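You operate a simulated robot arm through the tools that you are given. There is no shell and no other tool.

You are at the controls of a simulated two-armed robot. One attempt, no reset.

TASK
Take the one kilo weight with orange neck and leave it on the top of the shelf marked returns. Close the top door of left balance. Turn the cream knob marked zero to +1. Open the drawer marked files, put the orange folder from the inside of the drawer marked files on the shelf under the steel table and shut the files again. Open the drawer marked done, put the tub with blue lid in the front of the drawer marked done and shut the done again. Put the white drum with green tab on the top of the bench with green legs. Take the small wooden box marked springs and leave it on the clear plate marked cover. Any order will do. Set down upright: one kilo weight with orange neck, tub with blue lid.
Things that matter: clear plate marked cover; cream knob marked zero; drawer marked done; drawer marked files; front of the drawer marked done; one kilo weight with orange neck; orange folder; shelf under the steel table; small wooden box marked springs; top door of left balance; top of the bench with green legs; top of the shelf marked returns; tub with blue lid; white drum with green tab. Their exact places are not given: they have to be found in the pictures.

The check looks at the end state, three seconds after you hand in, the way a careful person would. Anything else that was tipped, shoved, dropped, spilled or broken makes it a failure. A push-on lid holds only when it is set on centred and level and pressed home; a screw cap is set on level and turned clockwise until tight.

THE ROBOT
Two 6-joint arms with fingered hands on one trunk, on a base that moves. Base frame: it is fixed to the floor where the robot stands at the start and does not move with it; the origin is under the middle of the robot, x ahead of it, y to its left, z up; the surface under the hand at the start is at about z = 800. Units: mm, degrees, N and s.
The left shoulder is at the start at [70, 168, 1409], the right one opposite. With the tool pointing down near the work surface each hand reaches from about 380 to 660 mm from the robot's upright axis, wherever it stands, measured 20 degrees to its own side. Places, roughly: clear plate marked cover [-1500, -2000, 1000]; cream knob marked zero [900, 600, 1200]; drawer marked done [-700, 2200, 500]; drawer marked files [-2000, -4000, 600]; front of the drawer marked done [-700, 2200, 500]; one kilo weight with orange neck [500, 0, 750]; orange folder [-1750, -4000, 500]; shelf under the steel table [-1700, -2200, 400]; small wooden box marked springs [250, 2000, 500]; top door of left balance [500, 200, 1200]; top of the bench with green legs [-3800, -700, 800]; top of the shelf marked returns [-1300, -4100, 100]; tub with blue lid (6x6x8 cm) [-100, 2100, 500]; white drum with green tab [-250, 2250, 1000]. Payload 4 kg a hand.
Tool frame (each hand has its own): the origin (TCP) lies between the finger pads and is the grasp point; the fingertips stand 26 mm ahead of it; z points along the fingers, y is the line along which they close. The gripper opens to 132 mm; its body begins 73 mm behind the TCP. The gripper is a hand of 3 fingers: y runs from the thumb to the fingers, the wrist lies at [0, 0, -224] in the tool frame, and closing takes about 1.5 s.
Orientation is that of the tool frame in the base frame, as a unit quaternion [x, y, z, w]. With the fingers straight down and closing along the base's y, the tool's x points along the base's -x, its y along +y and its z along -z.

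THE INTERFACE
- The arms move only by the tool nudge_tool. It takes "left_increments", "right_increments" or both (then of equal length, played together; a hand with none holds still); each is a list of rows, each an object (a shift or turn left out is 0, a gripper value left out holds the last) with "jaw": the closure, from 0 (fully open) to 1 (shut); "linear": the shift along the base's x, y, z in units of 400 mm (1.0 is 400 mm), a list of three; "angular": the turn, a rotation vector about the base's x, y, z in units of 120 degrees (1.0 is 120 degrees), a list of three. In form: [{"jaw": jaw, "linear": [dx, dy, dz], "angular": [wx, wy, wz]}, ...]. A call has 1 to 20 rows; each row is the pose to reach, as a shift and turn from the pose commanded when the call began. A call with a number of a shift or a turn outside -1 to 1 is refused whole. Each row takes 0.2 s and may step no farther than 50 mm and 8.6 degrees from the row before; otherwise, or with a gripper value out of range, the whole call is refused. A pose out of reach is approached as far as the arm can. The call stops where the force on the tool passes 40 N (or 10 N more than at its start, if that is more) or the arm is blocked; 0.2 s more then pass. The fingers move at their own pace (about 108 mm/s each) and stop on an object; they squeeze with about 22 N. The grip force told is the motor's: it shows also when the fingers shut on nothing. Time passes only in rows, and 0.2 s behind the last, so rows that repeat a pose let the fingers close. The reply holds the time, the measured pose of the TCP, the force on the tool along the base axes, the opening and the grip force, in the units named above and with some noise, with the torque about the TCP (base axes, N m) and any sound that the robot's microphone picked up.
- Cameras (640 x 400 px; columns grow to the right, rows downward): "scene" is now at [119.6, 36.7, 1621.8]; the picture's right is [0.46, -0.89, -0.00], its down [-0.65, -0.34, -0.68] and it looks along [0.60, 0.31, -0.74] (base axes); focal length 279 px, centre (320, 200). "left" rides on the left gripper at [-61, 3, -92] in its tool frame; the picture's right is [-0.05, -1.00, 0.00], its down [0.83, -0.04, -0.55] and it looks along [0.55, -0.03, 0.83] (tool axes); focal length 230 px, centre (320, 200). "right" rides on the right gripper at [62, 3, -92] in its tool frame; the picture's right is [-0.05, 1.00, 0.00], its down [-0.83, -0.04, -0.56] and it looks along [-0.55, -0.03, 0.83] (tool axes); focal length 230 px, centre (320, 200).
- camera(camera): a new picture of that camera. It takes no simulated time.
- move_column(by): slides the trunk up (or, below 0, down) by that many mm; the arms and the scene camera ride with it, the base frame stays. It gives what a move gives, with no picture.
- base_move(legs): drives the robot by 1 to 6 legs, each [ahead, left, turn to the left] in mm, mm and degrees, along the robot's own axes; the way and the turn of a leg run together, so that a leg with both is an arc; at most 1500 mm and 180 degrees a leg. The arms and the cameras ride along, it lands a little off, and it stops where it bumps. It gives what a move gives.
- hand_shape(shape, hand): the hand has 3 fingers and takes this shape, open, in about a second: jaw (thumb against the fingers, like two jaws); tri (thumb and two fingers); tip (a fingertip pinch); poke (one finger out to press); point (the index stretched); flat (the hand flat); cup (the hand cupped); fist (a fist). The gripper value then closes the fingers along that shape, each until it touches; the sizes above hold for jaw. It gives what a move gives, with no picture.
- head_to(pan, tilt): turns the head with the scene camera to pan (to the left, within 86 degrees either way) and tilt (down, from -29 to 69), counted from straight ahead of the robot. It gives what a move gives.
- point_at(camera, pixels): there is no depth. For up to 12 entries [column, row, z] of the newest picture of that camera ("zoom" is the newest enlarged one), the place [x, y] in the base frame at which the ray of that pixel passes the height z, good to about 2 mm. It takes no simulated time.
- inspect(camera, box): a new picture of the part [left, top, right, bottom] of that camera's present view, enlarged. It takes no simulated time.
- hand_in(): hands the job in; it is judged then, once.

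Unless the task says otherwise, let go and move clear before handing in.

The tools are called after ">>>" as name(argument=value, ...) on one line, values as JSON. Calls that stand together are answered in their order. nudge_tool: Moves the arms, as the interface text tells. Its arguments: {"type":"object","properties":{"left_increments":{"type":"array"},"right_increments":{"type":"array"}},"required":[]} The other tools are called the same way: move_column (by) moves the trunk up or down; hand_shape (shape, hand) gives the hand a shape; base_move (legs) drives the base; head_to (pan, tilt) turns the head that bears the scene camera; camera (camera) takes a picture; point_at (camera, pixels) gives the place at which the rays of pixels pass given heights; inspect (camera, box) takes an enlarged picture of a part of a camera's view; hand_in () hands the job in.

At the start:

```text
time: 0.0
left_tcp_pos: [439.6, 368.9, 1312.0]
left_ee_rot: [0.0, 1.0, 0.0, 0.0]
left_force: [0.2, -0.2, -0.3]
left_ft_torque: [0.0, 0.0, 0.02]
left_gripper_width: 132.1
left_gripper_force: 0.1
left_shape: jaw
right_tcp_pos: [613.4, -90.7, 999.1]
right_ee_rot: [0.0, 1.0, 0.0, 0.0]
right_force: [-0.2, -0.5, 0.2]
right_ft_torque: [0.02, 0.04, -0.01]
right_gripper_width: 132.2
right_gripper_force: 0.0
right_shape: jaw
trunk travel left (down, up): [-854.0, 86.0]
robot x, y, heading: [-1.4, -2.1, 0.3]
head pan, tilt (commanded): [27.5, 47.4]
```

scene: 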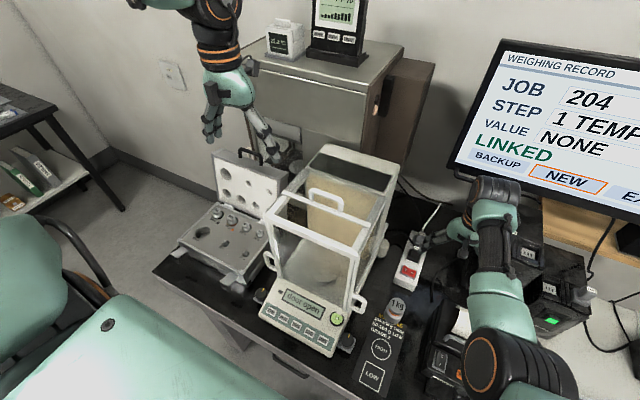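
right: 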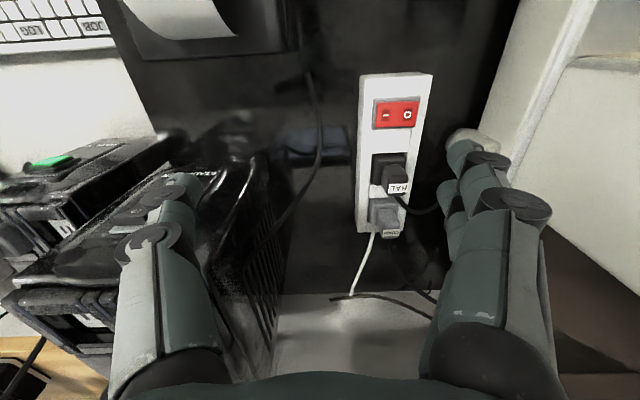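
left: 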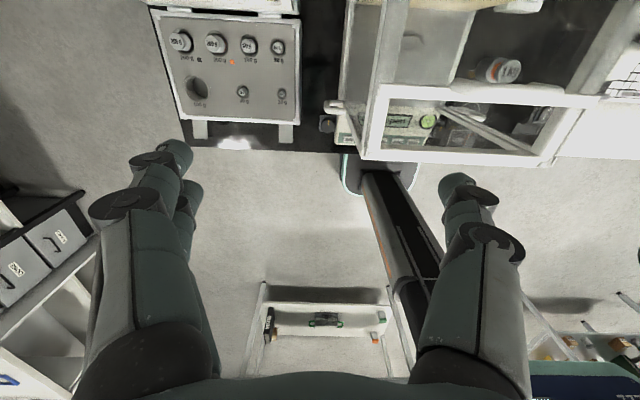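

The scene shows the balance with its draft shield (top door seemingly slid open, around px 330,200), a 1 kg weight at about (397,310), and a box with a display at (300,70). I'll zoom in to several parts before moving.

>>> inspect(camera="scene", box=[240, 130, 420, 360])

>>> inspect(camera="scene", box=[340, 260, 480, 400])

>>> inspect(camera="scene", box=[230, 0, 430, 160])

```text
1.74 times, centred on (330, 245) of scene
```

zoom: 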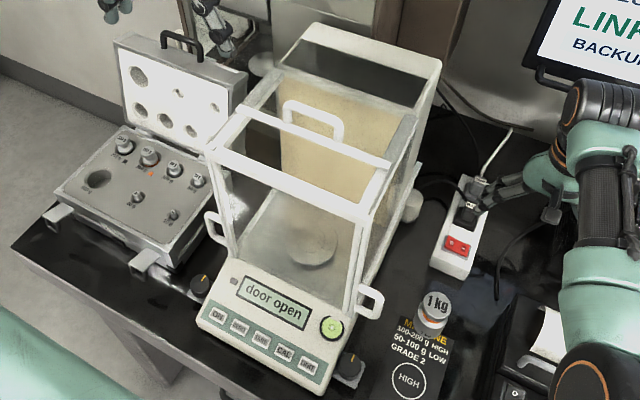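

```text
2.86 times, centred on (410, 330) of scene
```

zoom: 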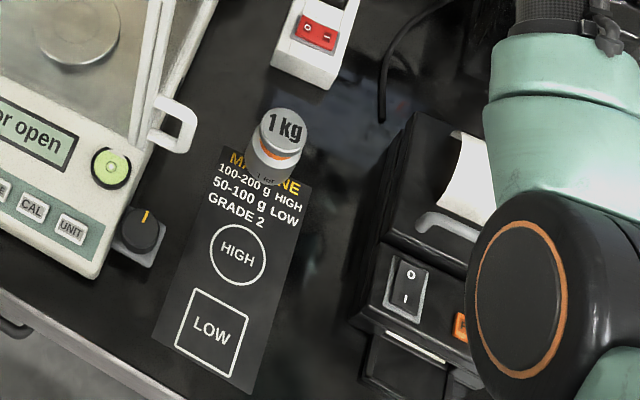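

```text
2.50 times, centred on (330, 80) of scene
```

zoom: 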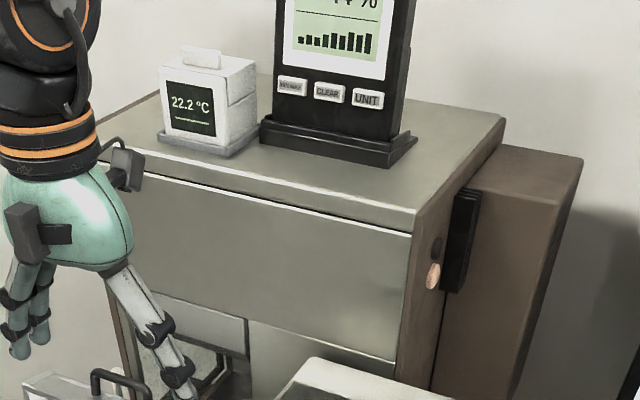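

The balance reads "door open"; its top door appears to be the panel with the handle at zoom (312,118). I'll look around with the head to find the zero knob and other things.

>>> head_to(pan=35, tilt=20)

>>> camera(camera="scene")

>>> head_to(pan=-30, tilt=30)

>>> camera(camera="scene")

>>> head_to(pan=80, tilt=25)

>>> camera(camera="scene")

>>> head_to(pan=-85, tilt=25)

>>> camera(camera="scene")

```text
time: 0.9
left_tcp_pos: [440.4, 369.2, 1312.9]
left_ee_rot: [0.0, 1.0, -0.002, 0.001]
left_force: [-0.2, -0.6, -0.5]
left_ft_torque: [-0.02, 0.0, -0.01]
left_gripper_width: 131.8
left_gripper_force: 0.0
left_shape: jaw
right_tcp_pos: [612.6, -90.8, 999.3]
right_ee_rot: [0.0, 1.0, 0.0, 0.0]
right_force: [0.0, -0.2, 0.2]
right_ft_torque: [-0.03, -0.01, 0.0]
right_gripper_width: 131.6
right_gripper_force: 0.0
right_shape: jaw
trunk travel left (down, up): [-854.0, 86.0]
robot x, y, heading: [1.7, -0.4, 0.2]
head pan, tilt (commanded): [35.0, 20.0]
```

```text
taken
```

scene: 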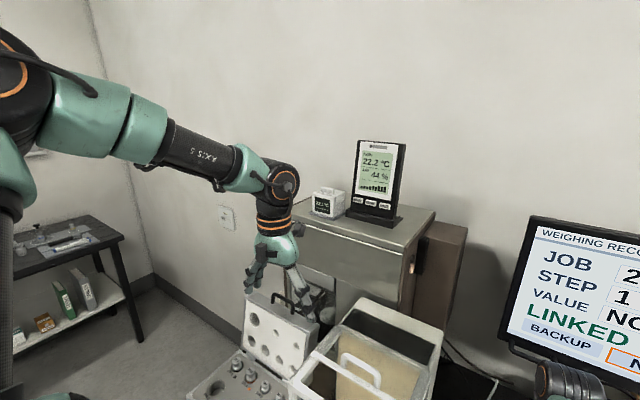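

```text
time: 2.3
left_tcp_pos: [441.1, 369.3, 1311.2]
left_ee_rot: [0.001, 1.0, -0.001, 0.0]
left_force: [-0.1, 0.4, 0.1]
left_ft_torque: [-0.02, -0.02, -0.02]
left_gripper_width: 131.9
left_gripper_force: 0.0
left_shape: jaw
right_tcp_pos: [613.0, -90.8, 999.3]
right_ee_rot: [0.0, 1.0, 0.0, 0.0]
right_force: [-0.1, -0.8, -0.1]
right_ft_torque: [0.02, -0.02, 0.02]
right_gripper_width: 131.8
right_gripper_force: 0.1
right_shape: jaw
trunk travel left (down, up): [-854.0, 86.0]
robot x, y, heading: [-0.6, -1.6, -0.1]
head pan, tilt (commanded): [-30.0, 30.0]
```

```text
taken
```

scene: 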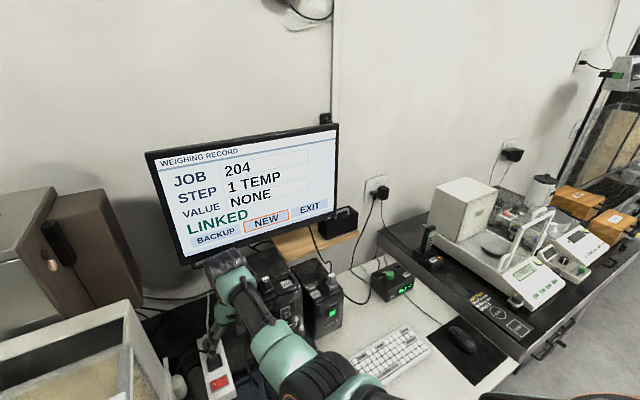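

```text
time: 4.2
left_tcp_pos: [441.4, 369.8, 1312.9]
left_ee_rot: [0.0, 1.0, -0.001, 0.002]
left_force: [-0.2, -0.4, -0.8]
left_ft_torque: [0.0, 0.03, -0.01]
left_gripper_width: 131.8
left_gripper_force: 0.0
left_shape: jaw
right_tcp_pos: [613.7, -90.2, 998.3]
right_ee_rot: [0.0, 1.0, 0.0, 0.0]
right_force: [-0.4, -0.6, 0.6]
right_ft_torque: [0.03, -0.03, 0.01]
right_gripper_width: 131.8
right_gripper_force: 0.0
right_shape: jaw
trunk travel left (down, up): [-854.0, 86.0]
robot x, y, heading: [-1.2, -0.2, -0.1]
head pan, tilt (commanded): [80.0, 25.0]
```

```text
taken
```

scene: 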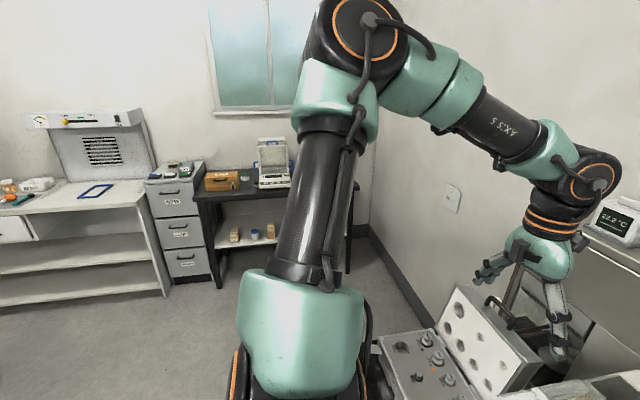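

```text
time: 6.7
left_tcp_pos: [441.1, 368.8, 1312.3]
left_ee_rot: [0.0, 1.0, -0.001, 0.001]
left_force: [0.4, -0.1, -0.8]
left_ft_torque: [-0.01, -0.02, -0.03]
left_gripper_width: 131.8
left_gripper_force: 0.0
left_shape: jaw
right_tcp_pos: [613.0, -91.8, 999.9]
right_ee_rot: [0.0, 1.0, 0.0, 0.0]
right_force: [0.1, -0.6, 0.0]
right_ft_torque: [0.02, 0.0, 0.03]
right_gripper_width: 131.9
right_gripper_force: 0.1
right_shape: jaw
trunk travel left (down, up): [-854.0, 86.0]
robot x, y, heading: [0.8, -1.3, -0.0]
head pan, tilt (commanded): [-85.0, 25.0]
```

```text
taken
```

scene: 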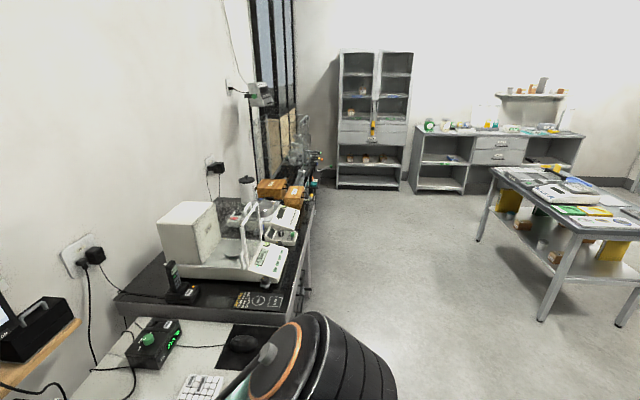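

The cabinet with the flap is behind the left hand at (270,250); the knob may be hidden by the hand. I'll swing the left hand to the left and look again.

>>> nudge_tool(left_increments=[{"linear": [0, 0.12, 0]}, {"linear": [0, 0.24, 0]}, {"linear": [0, 0.36, 0]}, {"linear": [0, 0.48, 0]}, {"linear": [0, 0.6, 0]}])

>>> head_to(pan=35, tilt=25)

>>> camera(camera="scene")

>>> inspect(camera="scene", box=[230, 120, 470, 270])

```text
time: 7.9
left_tcp_pos: [445.1, 611.1, 1314.8]
left_ee_rot: [0.001, 1.0, -0.002, 0.0]
left_force: [0.0, 0.8, 0.1]
left_ft_torque: [-0.02, 0.02, -0.02]
left_gripper_width: 132.0
left_gripper_force: 0.0
left_shape: jaw
right_tcp_pos: [614.5, -88.5, 998.8]
right_ee_rot: [0.001, 1.0, -0.001, 0.0]
right_force: [-0.3, -0.4, 0.1]
right_ft_torque: [-0.01, 0.03, 0.01]
right_gripper_width: 131.9
right_gripper_force: 0.0
right_shape: jaw
trunk travel left (down, up): [-854.0, 86.0]
robot x, y, heading: [0.9, 1.6, 0.0]
head pan, tilt (commanded): [-85.0, 25.0]
```

```text
time: 9.9
left_tcp_pos: [443.5, 607.3, 1315.3]
left_ee_rot: [0.0, 1.0, 0.0, 0.001]
left_force: [1.0, -0.4, -0.1]
left_ft_torque: [0.02, -0.01, 0.01]
left_gripper_width: 132.1
left_gripper_force: 0.0
left_shape: jaw
right_tcp_pos: [612.4, -91.0, 1001.1]
right_ee_rot: [0.0, 1.0, 0.0, 0.0]
right_force: [0.0, -0.1, 0.4]
right_ft_torque: [-0.02, -0.02, 0.02]
right_gripper_width: 132.3
right_gripper_force: 0.1
right_shape: jaw
trunk travel left (down, up): [-854.0, 86.0]
robot x, y, heading: [-2.0, 4.8, -0.2]
head pan, tilt (commanded): [35.0, 25.0]
```

```text
taken
```

scene: 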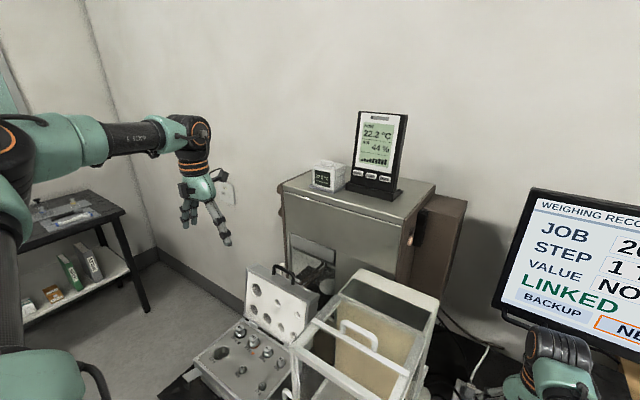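

```text
2.67 times, centred on (350, 195) of scene
```

zoom: 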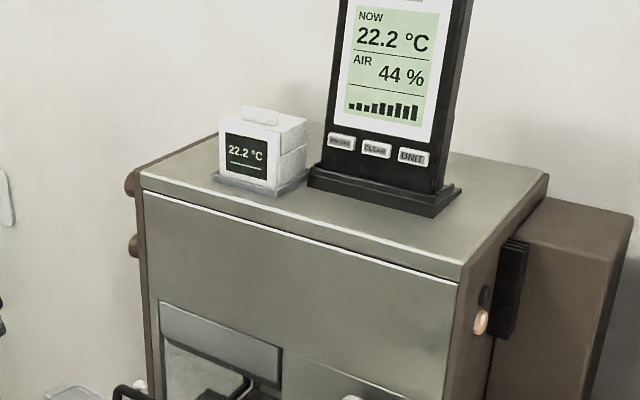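

The cabinet has round knobs on its left side (zoom 130,185 and 132,245) and a light one on its right side (zoom 481,322). I'll compute rays for these and look at the balance closely.

>>> point_at(camera="zoom", pixels=[[481, 322, 1200], [481, 322, 1150], [132, 245, 1200], [130, 185, 1200], [130, 185, 1250], [463, 275, 1250], [463, 275, 1200], [145, 180, 1250], [547, 178, 1250], [481, 322, 1100]])

>>> inspect(camera="scene", box=[260, 170, 320, 220])

>>> inspect(camera="scene", box=[380, 200, 460, 260])

```text
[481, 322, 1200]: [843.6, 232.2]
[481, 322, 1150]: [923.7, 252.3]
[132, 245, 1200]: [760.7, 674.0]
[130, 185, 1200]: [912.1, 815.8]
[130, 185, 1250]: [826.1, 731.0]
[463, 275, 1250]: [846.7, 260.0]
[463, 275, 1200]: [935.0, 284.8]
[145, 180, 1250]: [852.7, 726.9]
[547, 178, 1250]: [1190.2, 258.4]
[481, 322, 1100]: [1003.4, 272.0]
```

```text
8.00 times, centred on (290, 195) of scene
```

zoom: 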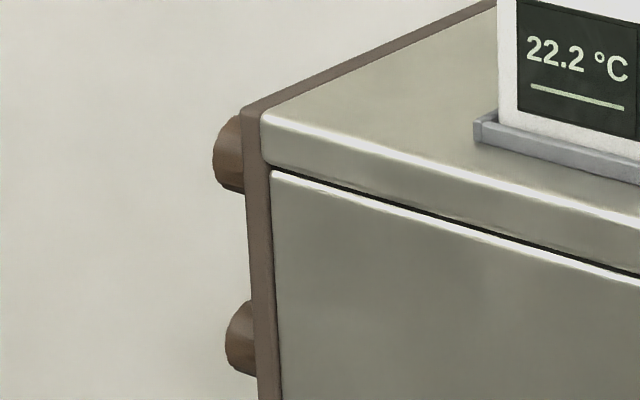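

```text
6.67 times, centred on (420, 230) of scene
```

zoom: 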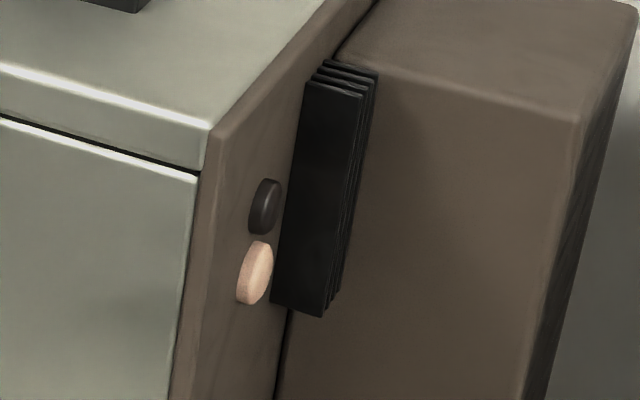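

The left side has two brown knobs; a cream one may be farther along that side. First I'll inspect the balance door with the left arm out of the way.

>>> head_to(pan=28, tilt=50)

>>> camera(camera="scene")

>>> inspect(camera="scene", box=[255, 120, 405, 220])

>>> inspect(camera="scene", box=[240, 170, 420, 290])

```text
time: 10.8
left_tcp_pos: [444.2, 608.1, 1314.7]
left_ee_rot: [0.001, 1.0, -0.001, 0.001]
left_force: [-0.2, -0.6, -0.4]
left_ft_torque: [0.02, 0.02, 0.02]
left_gripper_width: 131.9
left_gripper_force: 0.0
left_shape: jaw
right_tcp_pos: [613.2, -90.4, 998.8]
right_ee_rot: [-0.001, 1.0, 0.001, 0.0]
right_force: [0.6, 0.0, -0.4]
right_ft_torque: [-0.03, 0.01, 0.0]
right_gripper_width: 131.8
right_gripper_force: 0.1
right_shape: jaw
trunk travel left (down, up): [-854.0, 86.0]
robot x, y, heading: [2.7, 3.7, 0.1]
head pan, tilt (commanded): [28.0, 50.0]
```

```text
taken
```

scene: 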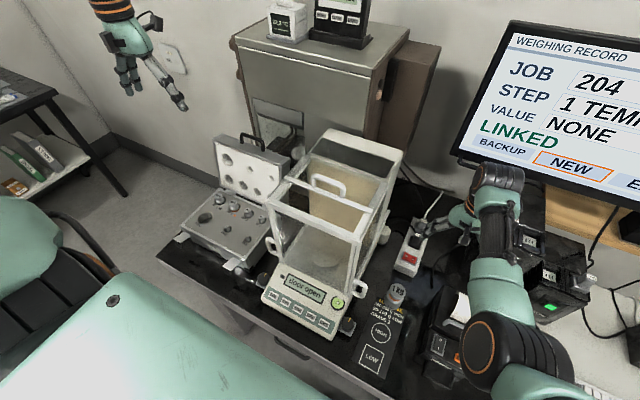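

```text
4.00 times, centred on (330, 170) of scene
```

zoom: 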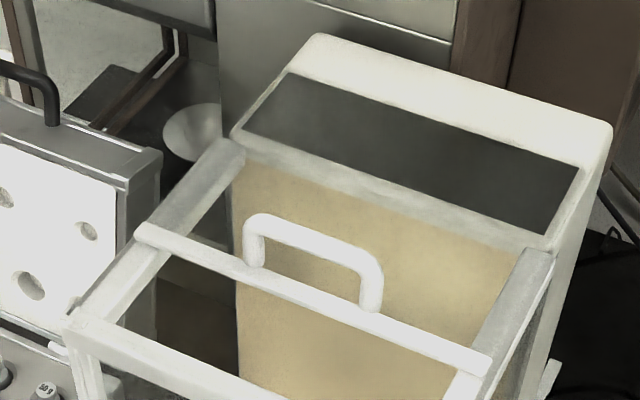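

```text
3.33 times, centred on (330, 230) of scene
```

zoom: 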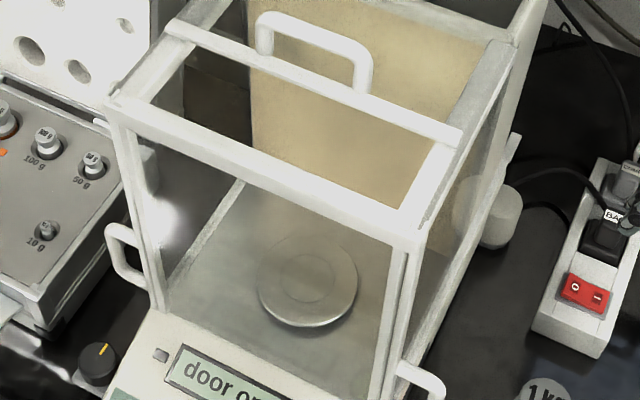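

The top door is a glass panel whose front edge bar with the handle (zoom1 (310,260)) sits back from the front frame bar; it should be pulled towards the robot. I'll triangulate heights using common points seen by scene and right cameras.

>>> camera(camera="right")

>>> point_at(camera="scene", pixels=[[410, 258, 850], [410, 258, 800], [410, 258, 750], [397, 288, 800], [397, 288, 850], [397, 303, 800], [397, 303, 750]])

>>> camera(camera="left")

```text
taken
```

right: 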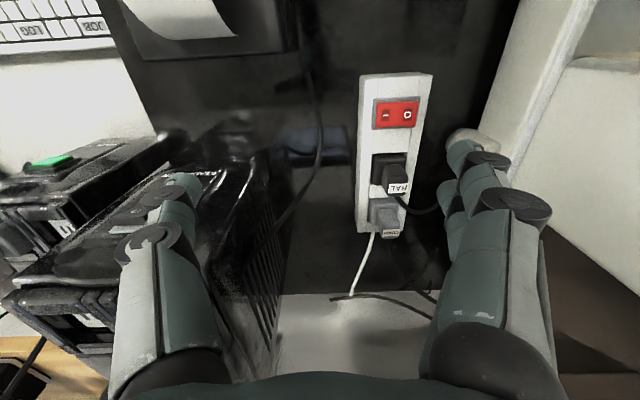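

```text
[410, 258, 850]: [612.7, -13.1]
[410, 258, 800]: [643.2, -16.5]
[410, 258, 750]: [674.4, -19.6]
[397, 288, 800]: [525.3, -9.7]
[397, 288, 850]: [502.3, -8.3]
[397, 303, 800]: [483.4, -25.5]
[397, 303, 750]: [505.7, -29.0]
```

```text
taken
```

left: 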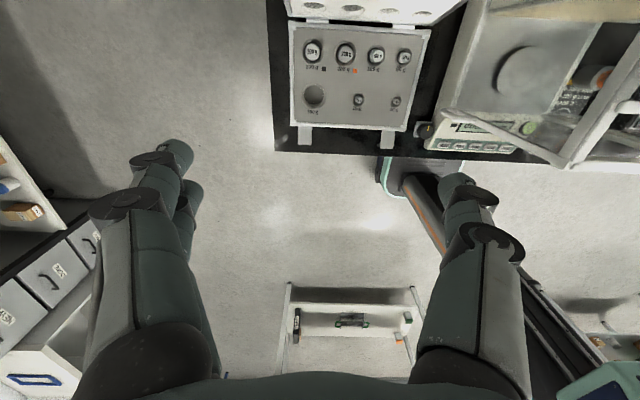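

Now rays of the right camera for the red switch (395,112) and of the left camera for the balance's shield corners, to triangulate heights.

>>> point_at(camera="right", pixels=[[395, 112, 850], [395, 112, 800], [395, 112, 750]])

>>> inspect(camera="left", box=[440, 0, 640, 180])

>>> point_at(camera="scene", pixels=[[273, 204, 1000], [273, 204, 1050], [273, 204, 1100], [362, 240, 1000], [362, 240, 1050], [362, 240, 1100], [291, 179, 1050], [376, 212, 1050]])

```text
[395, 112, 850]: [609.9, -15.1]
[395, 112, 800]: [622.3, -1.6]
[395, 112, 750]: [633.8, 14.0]
```

```text
2.22 times, centred on (540, 90) of left
```

zoom: 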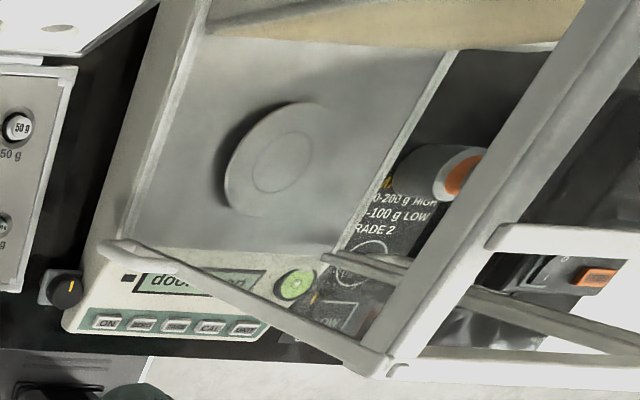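

```text
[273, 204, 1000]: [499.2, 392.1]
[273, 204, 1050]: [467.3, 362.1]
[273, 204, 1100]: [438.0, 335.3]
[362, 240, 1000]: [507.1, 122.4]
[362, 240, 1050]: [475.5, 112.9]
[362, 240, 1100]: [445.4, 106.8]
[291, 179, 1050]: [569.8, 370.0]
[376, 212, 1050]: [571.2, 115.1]
```

>>> point_at(camera="left", pixels=[[565, 164, 1050], [565, 164, 1100], [565, 164, 1150], [566, 164, 1080], [617, 103, 1100]])

>>> point_at(camera="scene", pixels=[[273, 204, 1080], [273, 204, 1120], [273, 204, 1140], [313, 173, 1100], [313, 173, 1150], [347, 186, 1100], [347, 186, 1150], [397, 288, 880]])

```text
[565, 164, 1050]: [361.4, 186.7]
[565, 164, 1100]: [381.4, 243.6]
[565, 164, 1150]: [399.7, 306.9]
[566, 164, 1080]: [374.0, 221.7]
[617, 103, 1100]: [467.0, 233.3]
```

```text
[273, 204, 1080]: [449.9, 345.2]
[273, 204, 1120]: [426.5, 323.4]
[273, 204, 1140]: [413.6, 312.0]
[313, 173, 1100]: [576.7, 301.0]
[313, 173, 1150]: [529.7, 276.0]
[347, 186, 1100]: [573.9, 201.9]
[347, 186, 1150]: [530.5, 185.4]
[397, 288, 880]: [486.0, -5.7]
```

The front-left top corner of the shield triangulates to about [405,307,1150], so the shield top is z≈1150 and the door slides along x. I'll bring the left hand near above the handle for a closer look.

>>> nudge_tool(left_increments=[{"linear": [0, -0.12, 0]}, {"linear": [0, -0.24, 0]}, {"linear": [0, -0.36, 0]}, {"linear": [0, -0.48, 0]}, {"linear": [0, -0.6, 0]}, {"linear": [0, -0.72, 0]}])

>>> camera(camera="left")

>>> camera(camera="scene")

```text
time: 12.2
left_tcp_pos: [418.2, 350.7, 1307.0]
left_ee_rot: [0.0, 1.0, -0.003, 0.003]
left_force: [-0.2, 0.3, -0.7]
left_ft_torque: [-0.04, 0.0, 0.03]
left_gripper_width: 131.9
left_gripper_force: 0.2
left_shape: jaw
left hand out of reach, approached as far as the arm can: row 6
right_tcp_pos: [612.2, -91.4, 1000.3]
right_ee_rot: [0.0, 1.0, 0.0, -0.001]
right_force: [-0.8, -0.6, -0.1]
right_ft_torque: [-0.02, 0.02, -0.03]
right_gripper_width: 131.9
right_gripper_force: 0.1
right_shape: jaw
trunk travel left (down, up): [-854.0, 86.0]
robot x, y, heading: [2.4, 1.2, -0.3]
head pan, tilt (commanded): [28.0, 50.0]
```

```text
taken
```

left: 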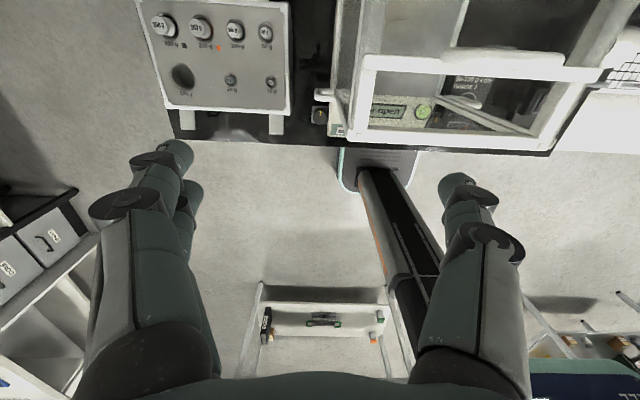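

```text
taken
```

scene: 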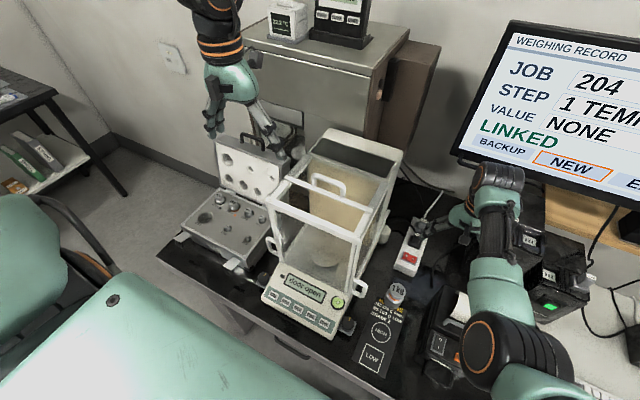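

The arm is near its inner limit here (row 6 out of reach), so I should back the base up ~150 mm. I'll check what is behind the robot first via the left camera around (320,310).

>>> inspect(camera="left", box=[220, 260, 420, 400])

>>> point_at(camera="left", pixels=[[262, 290, 0], [262, 290, 400], [262, 290, 800], [390, 300, 0], [390, 300, 400], [415, 380, 0], [320, 310, 100]])

>>> inspect(camera="left", box=[320, 0, 640, 170])

```text
2.86 times, centred on (320, 330) of left
```

zoom: 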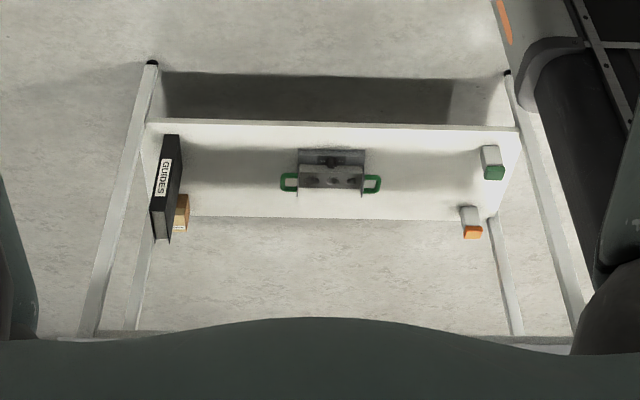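

```text
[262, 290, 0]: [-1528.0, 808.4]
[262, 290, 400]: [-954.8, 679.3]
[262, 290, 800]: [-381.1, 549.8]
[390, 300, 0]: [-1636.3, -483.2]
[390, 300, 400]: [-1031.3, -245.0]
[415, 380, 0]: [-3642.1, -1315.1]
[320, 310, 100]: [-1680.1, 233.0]
```

```text
2.00 times, centred on (480, 85) of left
```

zoom: 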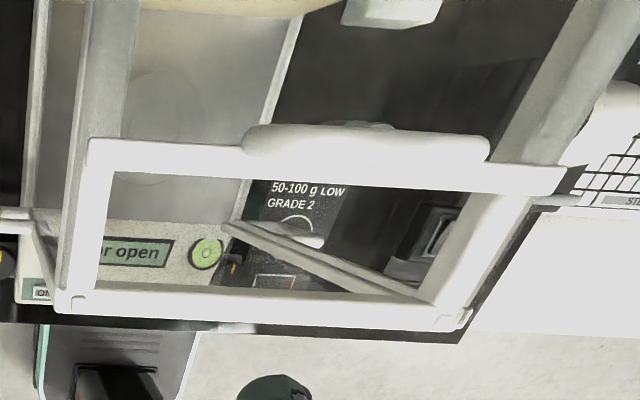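

The table behind stands with legs at about x=-1530, so backing 150 mm is safe. I'll do so and look from both cameras.

>>> base_move(legs=[[-150, 0, 0]])

>>> head_to(pan=20, tilt=45)

>>> nudge_tool(left_increments=[{"linear": [0.1, -0.04, 0]}, {"linear": [0.2, -0.08, 0]}, {"linear": [0.3, -0.12, 0]}, {"linear": [0.4, -0.16, 0]}, {"linear": [0.5, -0.2, 0]}])

>>> camera(camera="left")

>>> camera(camera="scene")

```text
time: 13.5
left_tcp_pos: [277.3, 348.8, 1305.4]
left_ee_rot: [0.001, 1.0, -0.003, 0.001]
left_force: [0.0, 0.2, -0.5]
left_ft_torque: [-0.01, 0.02, -0.04]
left_gripper_width: 131.4
left_gripper_force: 0.1
left_shape: jaw
right_tcp_pos: [468.3, -92.4, 997.6]
right_ee_rot: [0.001, 1.0, 0.0, -0.002]
right_force: [0.7, 0.0, -0.5]
right_ft_torque: [0.0, 0.01, -0.05]
right_gripper_width: 131.8
right_gripper_force: 0.1
right_shape: jaw
trunk travel left (down, up): [-854.0, 86.0]
robot x, y, heading: [-147.5, -2.0, -0.3]
head pan, tilt (commanded): [28.0, 50.0]
```

```text
time: 14.2
left_tcp_pos: [273.1, 350.2, 1307.3]
left_ee_rot: [0.002, 1.0, -0.003, 0.002]
left_force: [-1.2, -0.5, -0.5]
left_ft_torque: [-0.01, 0.01, 0.0]
left_gripper_width: 131.9
left_gripper_force: 0.0
left_shape: jaw
right_tcp_pos: [465.9, -94.3, 999.2]
right_ee_rot: [0.001, 1.0, -0.001, 0.0]
right_force: [-0.3, -0.5, 0.2]
right_ft_torque: [0.02, -0.01, -0.01]
right_gripper_width: 131.8
right_gripper_force: 0.0
right_shape: jaw
trunk travel left (down, up): [-854.0, 86.0]
robot x, y, heading: [-148.3, -0.3, -0.4]
head pan, tilt (commanded): [20.0, 45.0]
```

```text
time: 15.4
left_tcp_pos: [337.4, 396.0, 1280.9]
left_ee_rot: [0.001, 1.0, -0.003, 0.002]
left_force: [0.8, 0.6, 0.2]
left_ft_torque: [0.01, 0.01, 0.0]
left_gripper_width: 131.8
left_gripper_force: 0.1
left_shape: jaw
left hand out of reach, approached as far as the arm can: row 1, 2, 3, 4, 5
right_tcp_pos: [466.0, -93.2, 998.5]
right_ee_rot: [0.002, 1.0, 0.0, 0.0]
right_force: [0.1, 0.4, 0.0]
right_ft_torque: [0.01, 0.0, 0.01]
right_gripper_width: 132.0
right_gripper_force: 0.1
right_shape: jaw
trunk travel left (down, up): [-854.0, 86.0]
robot x, y, heading: [-144.5, -0.5, -0.2]
head pan, tilt (commanded): [20.0, 45.0]
```

```text
taken
```

left: 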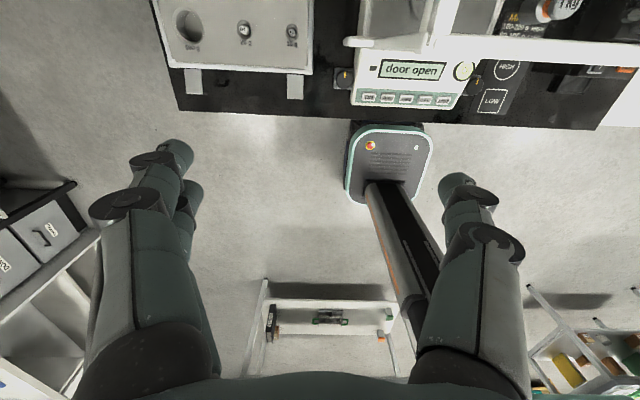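

```text
taken
```

scene: 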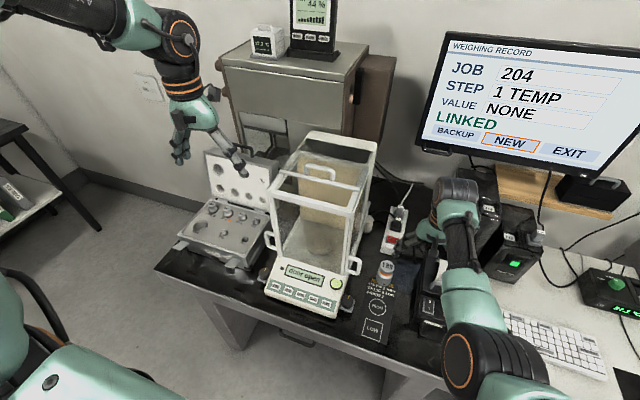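

The left hand couldn't reach in that direction at this height (stopped at [337,396,1281]). I'll raise the trunk, making the hand lower relative to the shoulder, and test reach.

>>> move_column(by=80)

>>> nudge_tool(left_increments=[{"linear": [0, 0, -0.1]}, {"linear": [0.1, 0, -0.15]}])

```text
time: 16.6
left_tcp_pos: [337.1, 395.4, 1362.0]
left_ee_rot: [0.002, 1.0, -0.004, 0.002]
left_force: [0.5, 0.9, 0.4]
left_ft_torque: [0.02, -0.02, 0.0]
left_gripper_width: 131.9
left_gripper_force: 0.0
left_shape: jaw
right_tcp_pos: [467.0, -90.7, 1079.5]
right_ee_rot: [0.002, 1.0, 0.0, 0.0]
right_force: [-0.8, -0.2, 0.2]
right_ft_torque: [-0.01, 0.0, -0.01]
right_gripper_width: 131.9
right_gripper_force: 0.0
right_shape: jaw
trunk travel left (down, up): [-934.0, 6.0]
robot x, y, heading: [-146.5, -3.8, -0.3]
head pan, tilt (commanded): [20.0, 45.0]
```

```text
time: 17.2
left_tcp_pos: [363.8, 410.0, 1297.0]
left_ee_rot: [0.001, 1.0, -0.004, 0.002]
left_force: [0.3, 0.1, 0.0]
left_ft_torque: [-0.01, 0.03, 0.02]
left_gripper_width: 132.1
left_gripper_force: 0.1
left_shape: jaw
left hand out of reach, approached as far as the arm can: row 2
right_tcp_pos: [467.6, -92.1, 1078.2]
right_ee_rot: [0.002, 1.0, -0.001, -0.001]
right_force: [0.2, 0.2, 0.5]
right_ft_torque: [0.01, 0.04, -0.01]
right_gripper_width: 132.1
right_gripper_force: 0.1
right_shape: jaw
trunk travel left (down, up): [-934.0, 6.0]
robot x, y, heading: [-150.5, 1.4, -0.3]
head pan, tilt (commanded): [20.0, 45.0]
```

The limit looks like a wrist-yaw limit (left camera faces backward, so the wrist is twisted). I'll rotate the left hand −90° about z, which also aligns closing with x for gripping the handle bar.

>>> nudge_tool(left_increments=[{"angular": [0, 0, -0.07]}, {"angular": [0, 0, -0.14]}, {"angular": [0, 0, -0.21]}, {"angular": [0, 0, -0.28]}, {"angular": [0, 0, -0.35]}, {"angular": [0, 0, -0.42]}, {"angular": [0, 0, -0.49]}, {"angular": [0, 0, -0.56]}, {"angular": [0, 0, -0.63]}, {"angular": [0, 0, -0.7]}, {"angular": [0, 0, -0.75]}])

>>> nudge_tool(left_increments=[{"linear": [0.1, -0.05, 0]}, {"linear": [0.2, -0.1, 0]}, {"linear": [0.3, -0.15, 0]}])

>>> camera(camera="left")

```text
time: 19.6
left_tcp_pos: [344.2, 405.9, 1298.2]
left_ee_rot: [0.708, 0.707, 0.0, -0.001]
left_force: [-0.6, 0.1, 0.8]
left_ft_torque: [-0.01, -0.01, 0.01]
left_gripper_width: 131.8
left_gripper_force: 0.1
left_shape: jaw
left hand out of reach, approached as far as the arm can: row 11
right_tcp_pos: [465.3, -92.4, 1079.8]
right_ee_rot: [0.001, 1.0, 0.0, 0.0]
right_force: [-0.3, -0.7, 0.4]
right_ft_torque: [0.01, 0.0, 0.05]
right_gripper_width: 132.0
right_gripper_force: 0.0
right_shape: jaw
trunk travel left (down, up): [-934.0, 6.0]
robot x, y, heading: [-147.6, -0.7, -0.2]
head pan, tilt (commanded): [20.0, 45.0]
```

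```text
time: 20.4
left_tcp_pos: [345.6, 396.6, 1292.6]
left_ee_rot: [0.707, 0.707, -0.002, 0.0]
left_force: [-0.2, 0.0, 0.6]
left_ft_torque: [0.01, 0.0, -0.01]
left_gripper_width: 131.8
left_gripper_force: 0.0
left_shape: jaw
left hand out of reach, approached as far as the arm can: row 1, 2, 3
right_tcp_pos: [465.2, -92.2, 1081.2]
right_ee_rot: [0.002, 1.0, 0.0, 0.0]
right_force: [1.4, 0.7, -0.5]
right_ft_torque: [0.0, -0.02, 0.02]
right_gripper_width: 131.7
right_gripper_force: 0.0
right_shape: jaw
trunk travel left (down, up): [-934.0, 6.0]
robot x, y, heading: [-146.7, -1.8, -0.2]
head pan, tilt (commanded): [20.0, 45.0]
```

```text
taken
```

left: 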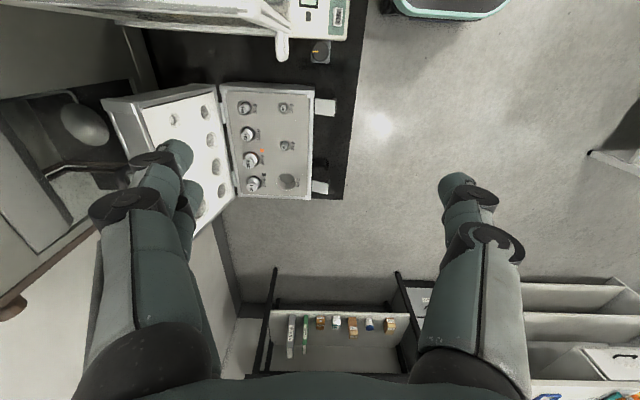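

Still limited; so it may be a height-related limit. I'll go down ~100 mm and then test moving towards the balance.

>>> nudge_tool(left_increments=[{"linear": [0, 0, -0.12]}, {"linear": [0, 0, -0.24]}, {"linear": [0.1, 0, -0.24]}, {"linear": [0.2, 0, -0.24]}])

```text
time: 21.4
left_tcp_pos: [345.4, 400.7, 1199.3]
left_ee_rot: [0.708, 0.706, -0.003, 0.0]
left_force: [0.8, -0.2, -0.4]
left_ft_torque: [0.03, 0.0, 0.0]
left_gripper_width: 131.9
left_gripper_force: 0.0
left_shape: jaw
left hand out of reach, approached as far as the arm can: row 2, 3, 4
right_tcp_pos: [466.8, -92.8, 1079.5]
right_ee_rot: [0.002, 1.0, 0.0, 0.0]
right_force: [0.9, 1.1, -1.1]
right_ft_torque: [0.02, 0.02, 0.0]
right_gripper_width: 131.7
right_gripper_force: 0.1
right_shape: jaw
trunk travel left (down, up): [-934.0, 6.0]
robot x, y, heading: [-143.7, 0.6, -0.2]
head pan, tilt (commanded): [20.0, 45.0]
```

x is blocked but I haven't tested −y alone with this yaw. Testing a pure −y shift.

>>> nudge_tool(left_increments=[{"linear": [0, -0.1, 0]}, {"linear": [0, -0.2, 0]}])

```text
time: 22.0
left_tcp_pos: [309.6, 366.9, 1207.5]
left_ee_rot: [0.709, 0.706, -0.004, 0.001]
left_force: [0.6, -0.3, 0.1]
left_ft_torque: [0.01, -0.01, 0.0]
left_gripper_width: 131.8
left_gripper_force: 0.0
left_shape: jaw
left hand out of reach, approached as far as the arm can: row 1, 2
right_tcp_pos: [464.9, -93.7, 1080.1]
right_ee_rot: [0.001, 1.0, 0.001, 0.0]
right_force: [0.0, -0.9, -0.3]
right_ft_torque: [0.01, -0.04, -0.01]
right_gripper_width: 131.7
right_gripper_force: 0.1
right_shape: jaw
trunk travel left (down, up): [-934.0, 6.0]
robot x, y, heading: [-148.6, 0.2, -0.3]
head pan, tilt (commanded): [20.0, 45.0]
```

The left arm seems to hit a shoulder yaw limit of about 28°, so I'll use the right hand for the door after shifting the base left. First raise the right hand and see how high it can go.

>>> nudge_tool(right_increments=[{"linear": [0, 0, 0.12]}, {"linear": [0, 0, 0.24]}, {"linear": [0, 0, 0.36]}, {"linear": [0, 0, 0.48]}, {"linear": [0, 0, 0.55]}])

```text
time: 23.2
left_tcp_pos: [310.2, 366.8, 1206.5]
left_ee_rot: [0.708, 0.706, -0.003, 0.0]
left_force: [0.7, 0.3, 0.5]
left_ft_torque: [-0.01, -0.04, 0.01]
left_gripper_width: 131.8
left_gripper_force: 0.1
left_shape: jaw
right_tcp_pos: [509.6, -85.2, 1285.2]
right_ee_rot: [0.002, 1.0, 0.0, 0.0]
right_force: [-0.2, 0.0, 0.6]
right_ft_torque: [0.0, -0.02, 0.0]
right_gripper_width: 132.0
right_gripper_force: 0.0
right_shape: jaw
right hand out of reach, approached as far as the arm can: row 3, 4, 5
trunk travel left (down, up): [-934.0, 6.0]
robot x, y, heading: [-147.3, 0.4, -0.2]
head pan, tilt (commanded): [20.0, 45.0]
```

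Both arms have branch-dependent limits. I'll back away 250 mm into free space and test how the left arm behaves lower down.

>>> base_move(legs=[[-250, 0, 0]])

>>> nudge_tool(left_increments=[{"linear": [0, 0, -0.12]}, {"linear": [0, 0, -0.24]}, {"linear": [0, 0, -0.36]}, {"linear": [0, 0, -0.48]}, {"linear": [0, 0, -0.6]}, {"linear": [0, 0, -0.7]}])

>>> nudge_tool(left_increments=[{"linear": [0, -0.12, 0]}, {"linear": [0, -0.24, 0]}, {"linear": [0, -0.36, 0]}, {"linear": [0, -0.48, 0]}])

>>> camera(camera="scene")

```text
time: 25.0
left_tcp_pos: [70.6, 367.2, 1204.1]
left_ee_rot: [0.71, 0.704, -0.005, -0.001]
left_force: [0.4, 0.0, 0.1]
left_ft_torque: [0.02, -0.01, 0.01]
left_gripper_width: 131.9
left_gripper_force: 0.0
left_shape: jaw
right_tcp_pos: [267.8, -85.1, 1282.4]
right_ee_rot: [0.003, 1.0, 0.0, -0.002]
right_force: [-0.3, 1.0, 0.7]
right_ft_torque: [0.04, 0.02, -0.01]
right_gripper_width: 131.9
right_gripper_force: 0.1
right_shape: jaw
trunk travel left (down, up): [-934.0, 6.0]
robot x, y, heading: [-391.0, 4.0, -0.3]
head pan, tilt (commanded): [20.0, 45.0]
```

```text
time: 26.4
left_tcp_pos: [35.2, 391.3, 1043.9]
left_ee_rot: [0.71, 0.704, -0.004, 0.002]
left_force: [0.3, 0.0, 0.1]
left_ft_torque: [0.01, -0.01, -0.04]
left_gripper_width: 131.8
left_gripper_force: 0.0
left_shape: jaw
left hand out of reach, approached as far as the arm can: row 1, 2, 3, 4, 5, 6
right_tcp_pos: [264.2, -85.8, 1283.9]
right_ee_rot: [0.003, 1.0, 0.0, 0.0]
right_force: [-0.4, 0.1, -0.6]
right_ft_torque: [-0.04, -0.06, -0.01]
right_gripper_width: 131.9
right_gripper_force: 0.0
right_shape: jaw
trunk travel left (down, up): [-934.0, 6.0]
robot x, y, heading: [-393.3, 2.6, -0.5]
head pan, tilt (commanded): [20.0, 45.0]
```

```text
time: 27.4
left_tcp_pos: [-43.5, 341.4, 1035.8]
left_ee_rot: [0.71, 0.705, -0.004, 0.003]
left_force: [-0.1, 0.0, -0.7]
left_ft_torque: [-0.03, 0.01, 0.0]
left_gripper_width: 132.4
left_gripper_force: 0.0
left_shape: jaw
left hand out of reach, approached as far as the arm can: row 1, 2, 3, 4
right_tcp_pos: [263.0, -85.5, 1284.2]
right_ee_rot: [0.004, 1.0, 0.0, 0.0]
right_force: [-0.8, -0.3, 0.5]
right_ft_torque: [-0.02, 0.0, 0.01]
right_gripper_width: 132.1
right_gripper_force: 0.0
right_shape: jaw
trunk travel left (down, up): [-934.0, 6.0]
robot x, y, heading: [-390.7, 0.6, -0.2]
head pan, tilt (commanded): [20.0, 45.0]
```

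```text
taken
```

scene: 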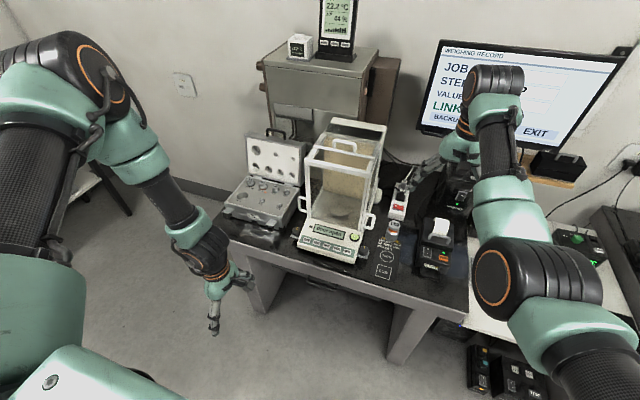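

The left arm's limit fits a shoulder-yaw stop (it only works ≥30° to the left of heading in its present elbow-up branch). I'll test whether it gets low freely when kept more to the left.

>>> nudge_tool(left_increments=[{"linear": [0.05, 0.11, 0]}, {"linear": [0.1, 0.22, 0]}, {"linear": [0.15, 0.33, 0]}, {"linear": [0.2, 0.44, 0]}, {"linear": [0.2, 0.44, -0.12]}, {"linear": [0.2, 0.44, -0.24]}, {"linear": [0.2, 0.44, -0.36]}, {"linear": [0.2, 0.44, -0.48]}, {"linear": [0.2, 0.44, -0.6]}])

>>> camera(camera="scene")

```text
time: 29.4
left_tcp_pos: [-19.3, 514.5, 1017.6]
left_ee_rot: [0.709, 0.705, -0.004, 0.001]
left_force: [-0.4, 0.5, 0.0]
left_ft_torque: [-0.04, -0.05, -0.03]
left_gripper_width: 131.8
left_gripper_force: 0.2
left_shape: jaw
left hand out of reach, approached as far as the arm can: row 4, 5, 6, 7, 8, 9
right_tcp_pos: [263.2, -84.9, 1284.5]
right_ee_rot: [0.004, 1.0, -0.001, -0.001]
right_force: [1.1, -0.8, -0.1]
right_ft_torque: [-0.03, -0.05, 0.0]
right_gripper_width: 131.7
right_gripper_force: 0.0
right_shape: jaw
trunk travel left (down, up): [-934.0, 6.0]
robot x, y, heading: [-397.4, 4.0, -0.3]
head pan, tilt (commanded): [20.0, 45.0]
```

```text
taken
```

scene: 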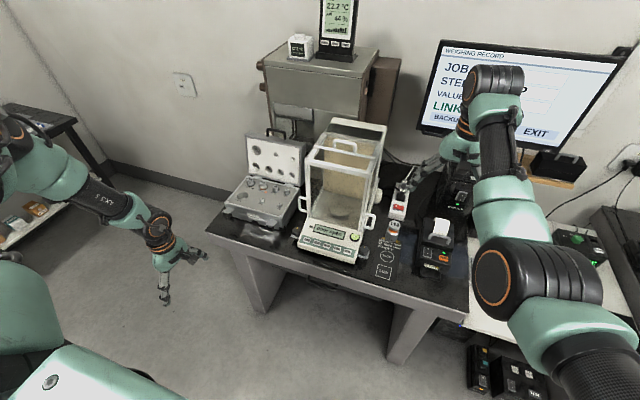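

The left arm reached only [-19,514,1018]. I'd like to understand the arm's configuration; zooming on both arms.

>>> head_to(pan=45, tilt=25)

>>> camera(camera="scene")

>>> head_to(pan=-30, tilt=25)

>>> camera(camera="scene")

```text
time: 30.3
left_tcp_pos: [-19.3, 513.3, 1018.5]
left_ee_rot: [0.71, 0.705, -0.004, 0.0]
left_force: [0.0, -0.2, -0.5]
left_ft_torque: [-0.03, 0.03, 0.04]
left_gripper_width: 131.8
left_gripper_force: 0.0
left_shape: jaw
right_tcp_pos: [264.6, -85.4, 1284.3]
right_ee_rot: [0.003, 1.0, 0.0, 0.0]
right_force: [1.1, 0.5, -0.4]
right_ft_torque: [0.0, 0.0, -0.01]
right_gripper_width: 131.8
right_gripper_force: 0.1
right_shape: jaw
trunk travel left (down, up): [-934.0, 6.0]
robot x, y, heading: [-389.8, 2.9, -0.4]
head pan, tilt (commanded): [45.0, 25.0]
```

```text
taken
```

scene: 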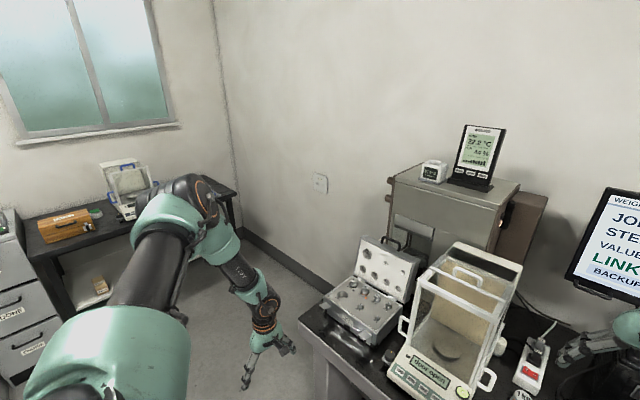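

```text
time: 31.8
left_tcp_pos: [-17.5, 513.3, 1018.5]
left_ee_rot: [0.709, 0.705, -0.003, 0.001]
left_force: [0.1, -0.4, -0.1]
left_ft_torque: [-0.01, -0.02, -0.01]
left_gripper_width: 131.8
left_gripper_force: 0.1
left_shape: jaw
right_tcp_pos: [264.9, -85.6, 1284.7]
right_ee_rot: [0.004, 1.0, 0.0, 0.0]
right_force: [-0.2, -0.3, 1.2]
right_ft_torque: [0.04, 0.01, -0.01]
right_gripper_width: 132.0
right_gripper_force: 0.0
right_shape: jaw
trunk travel left (down, up): [-934.0, 6.0]
robot x, y, heading: [-389.6, 3.4, -0.4]
head pan, tilt (commanded): [-30.0, 25.0]
```

```text
taken
```

scene: 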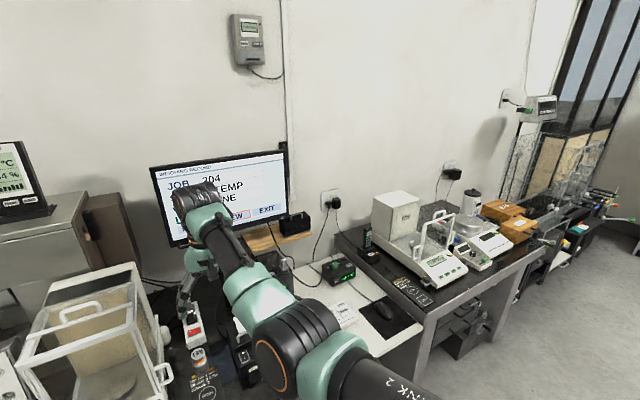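

The left arm is in an over-the-shoulder elbow-up branch: it works to the left (≥30°) with the wrist near shoulder height, so I'll use the trunk to choose the height and turn the base. Now precise triangulation of the handle: image now, then again with the trunk lowered.

>>> head_to(pan=18, tilt=35)

>>> inspect(camera="scene", box=[250, 110, 410, 210])

```text
time: 32.9
left_tcp_pos: [-19.1, 513.4, 1018.3]
left_ee_rot: [0.709, 0.705, -0.003, 0.0]
left_force: [0.0, -0.1, 0.1]
left_ft_torque: [-0.03, 0.0, -0.02]
left_gripper_width: 131.7
left_gripper_force: 0.2
left_shape: jaw
right_tcp_pos: [265.1, -85.5, 1284.8]
right_ee_rot: [0.004, 1.0, 0.0, 0.0]
right_force: [0.0, -0.4, 0.1]
right_ft_torque: [-0.01, -0.01, -0.02]
right_gripper_width: 131.7
right_gripper_force: 0.0
right_shape: jaw
trunk travel left (down, up): [-934.0, 6.0]
robot x, y, heading: [-391.8, 1.0, -0.5]
head pan, tilt (commanded): [18.0, 35.0]
```

```text
4.00 times, centred on (330, 160) of scene
```

zoom: 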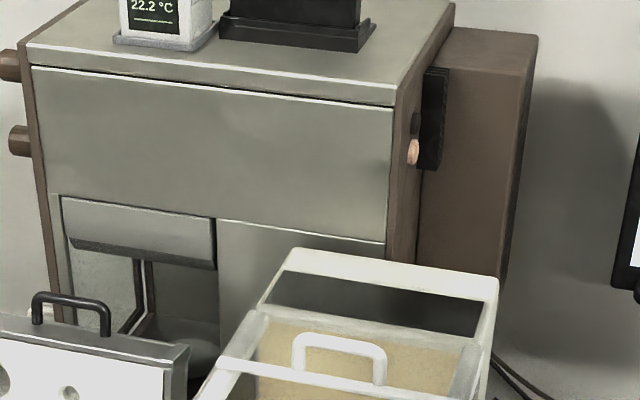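

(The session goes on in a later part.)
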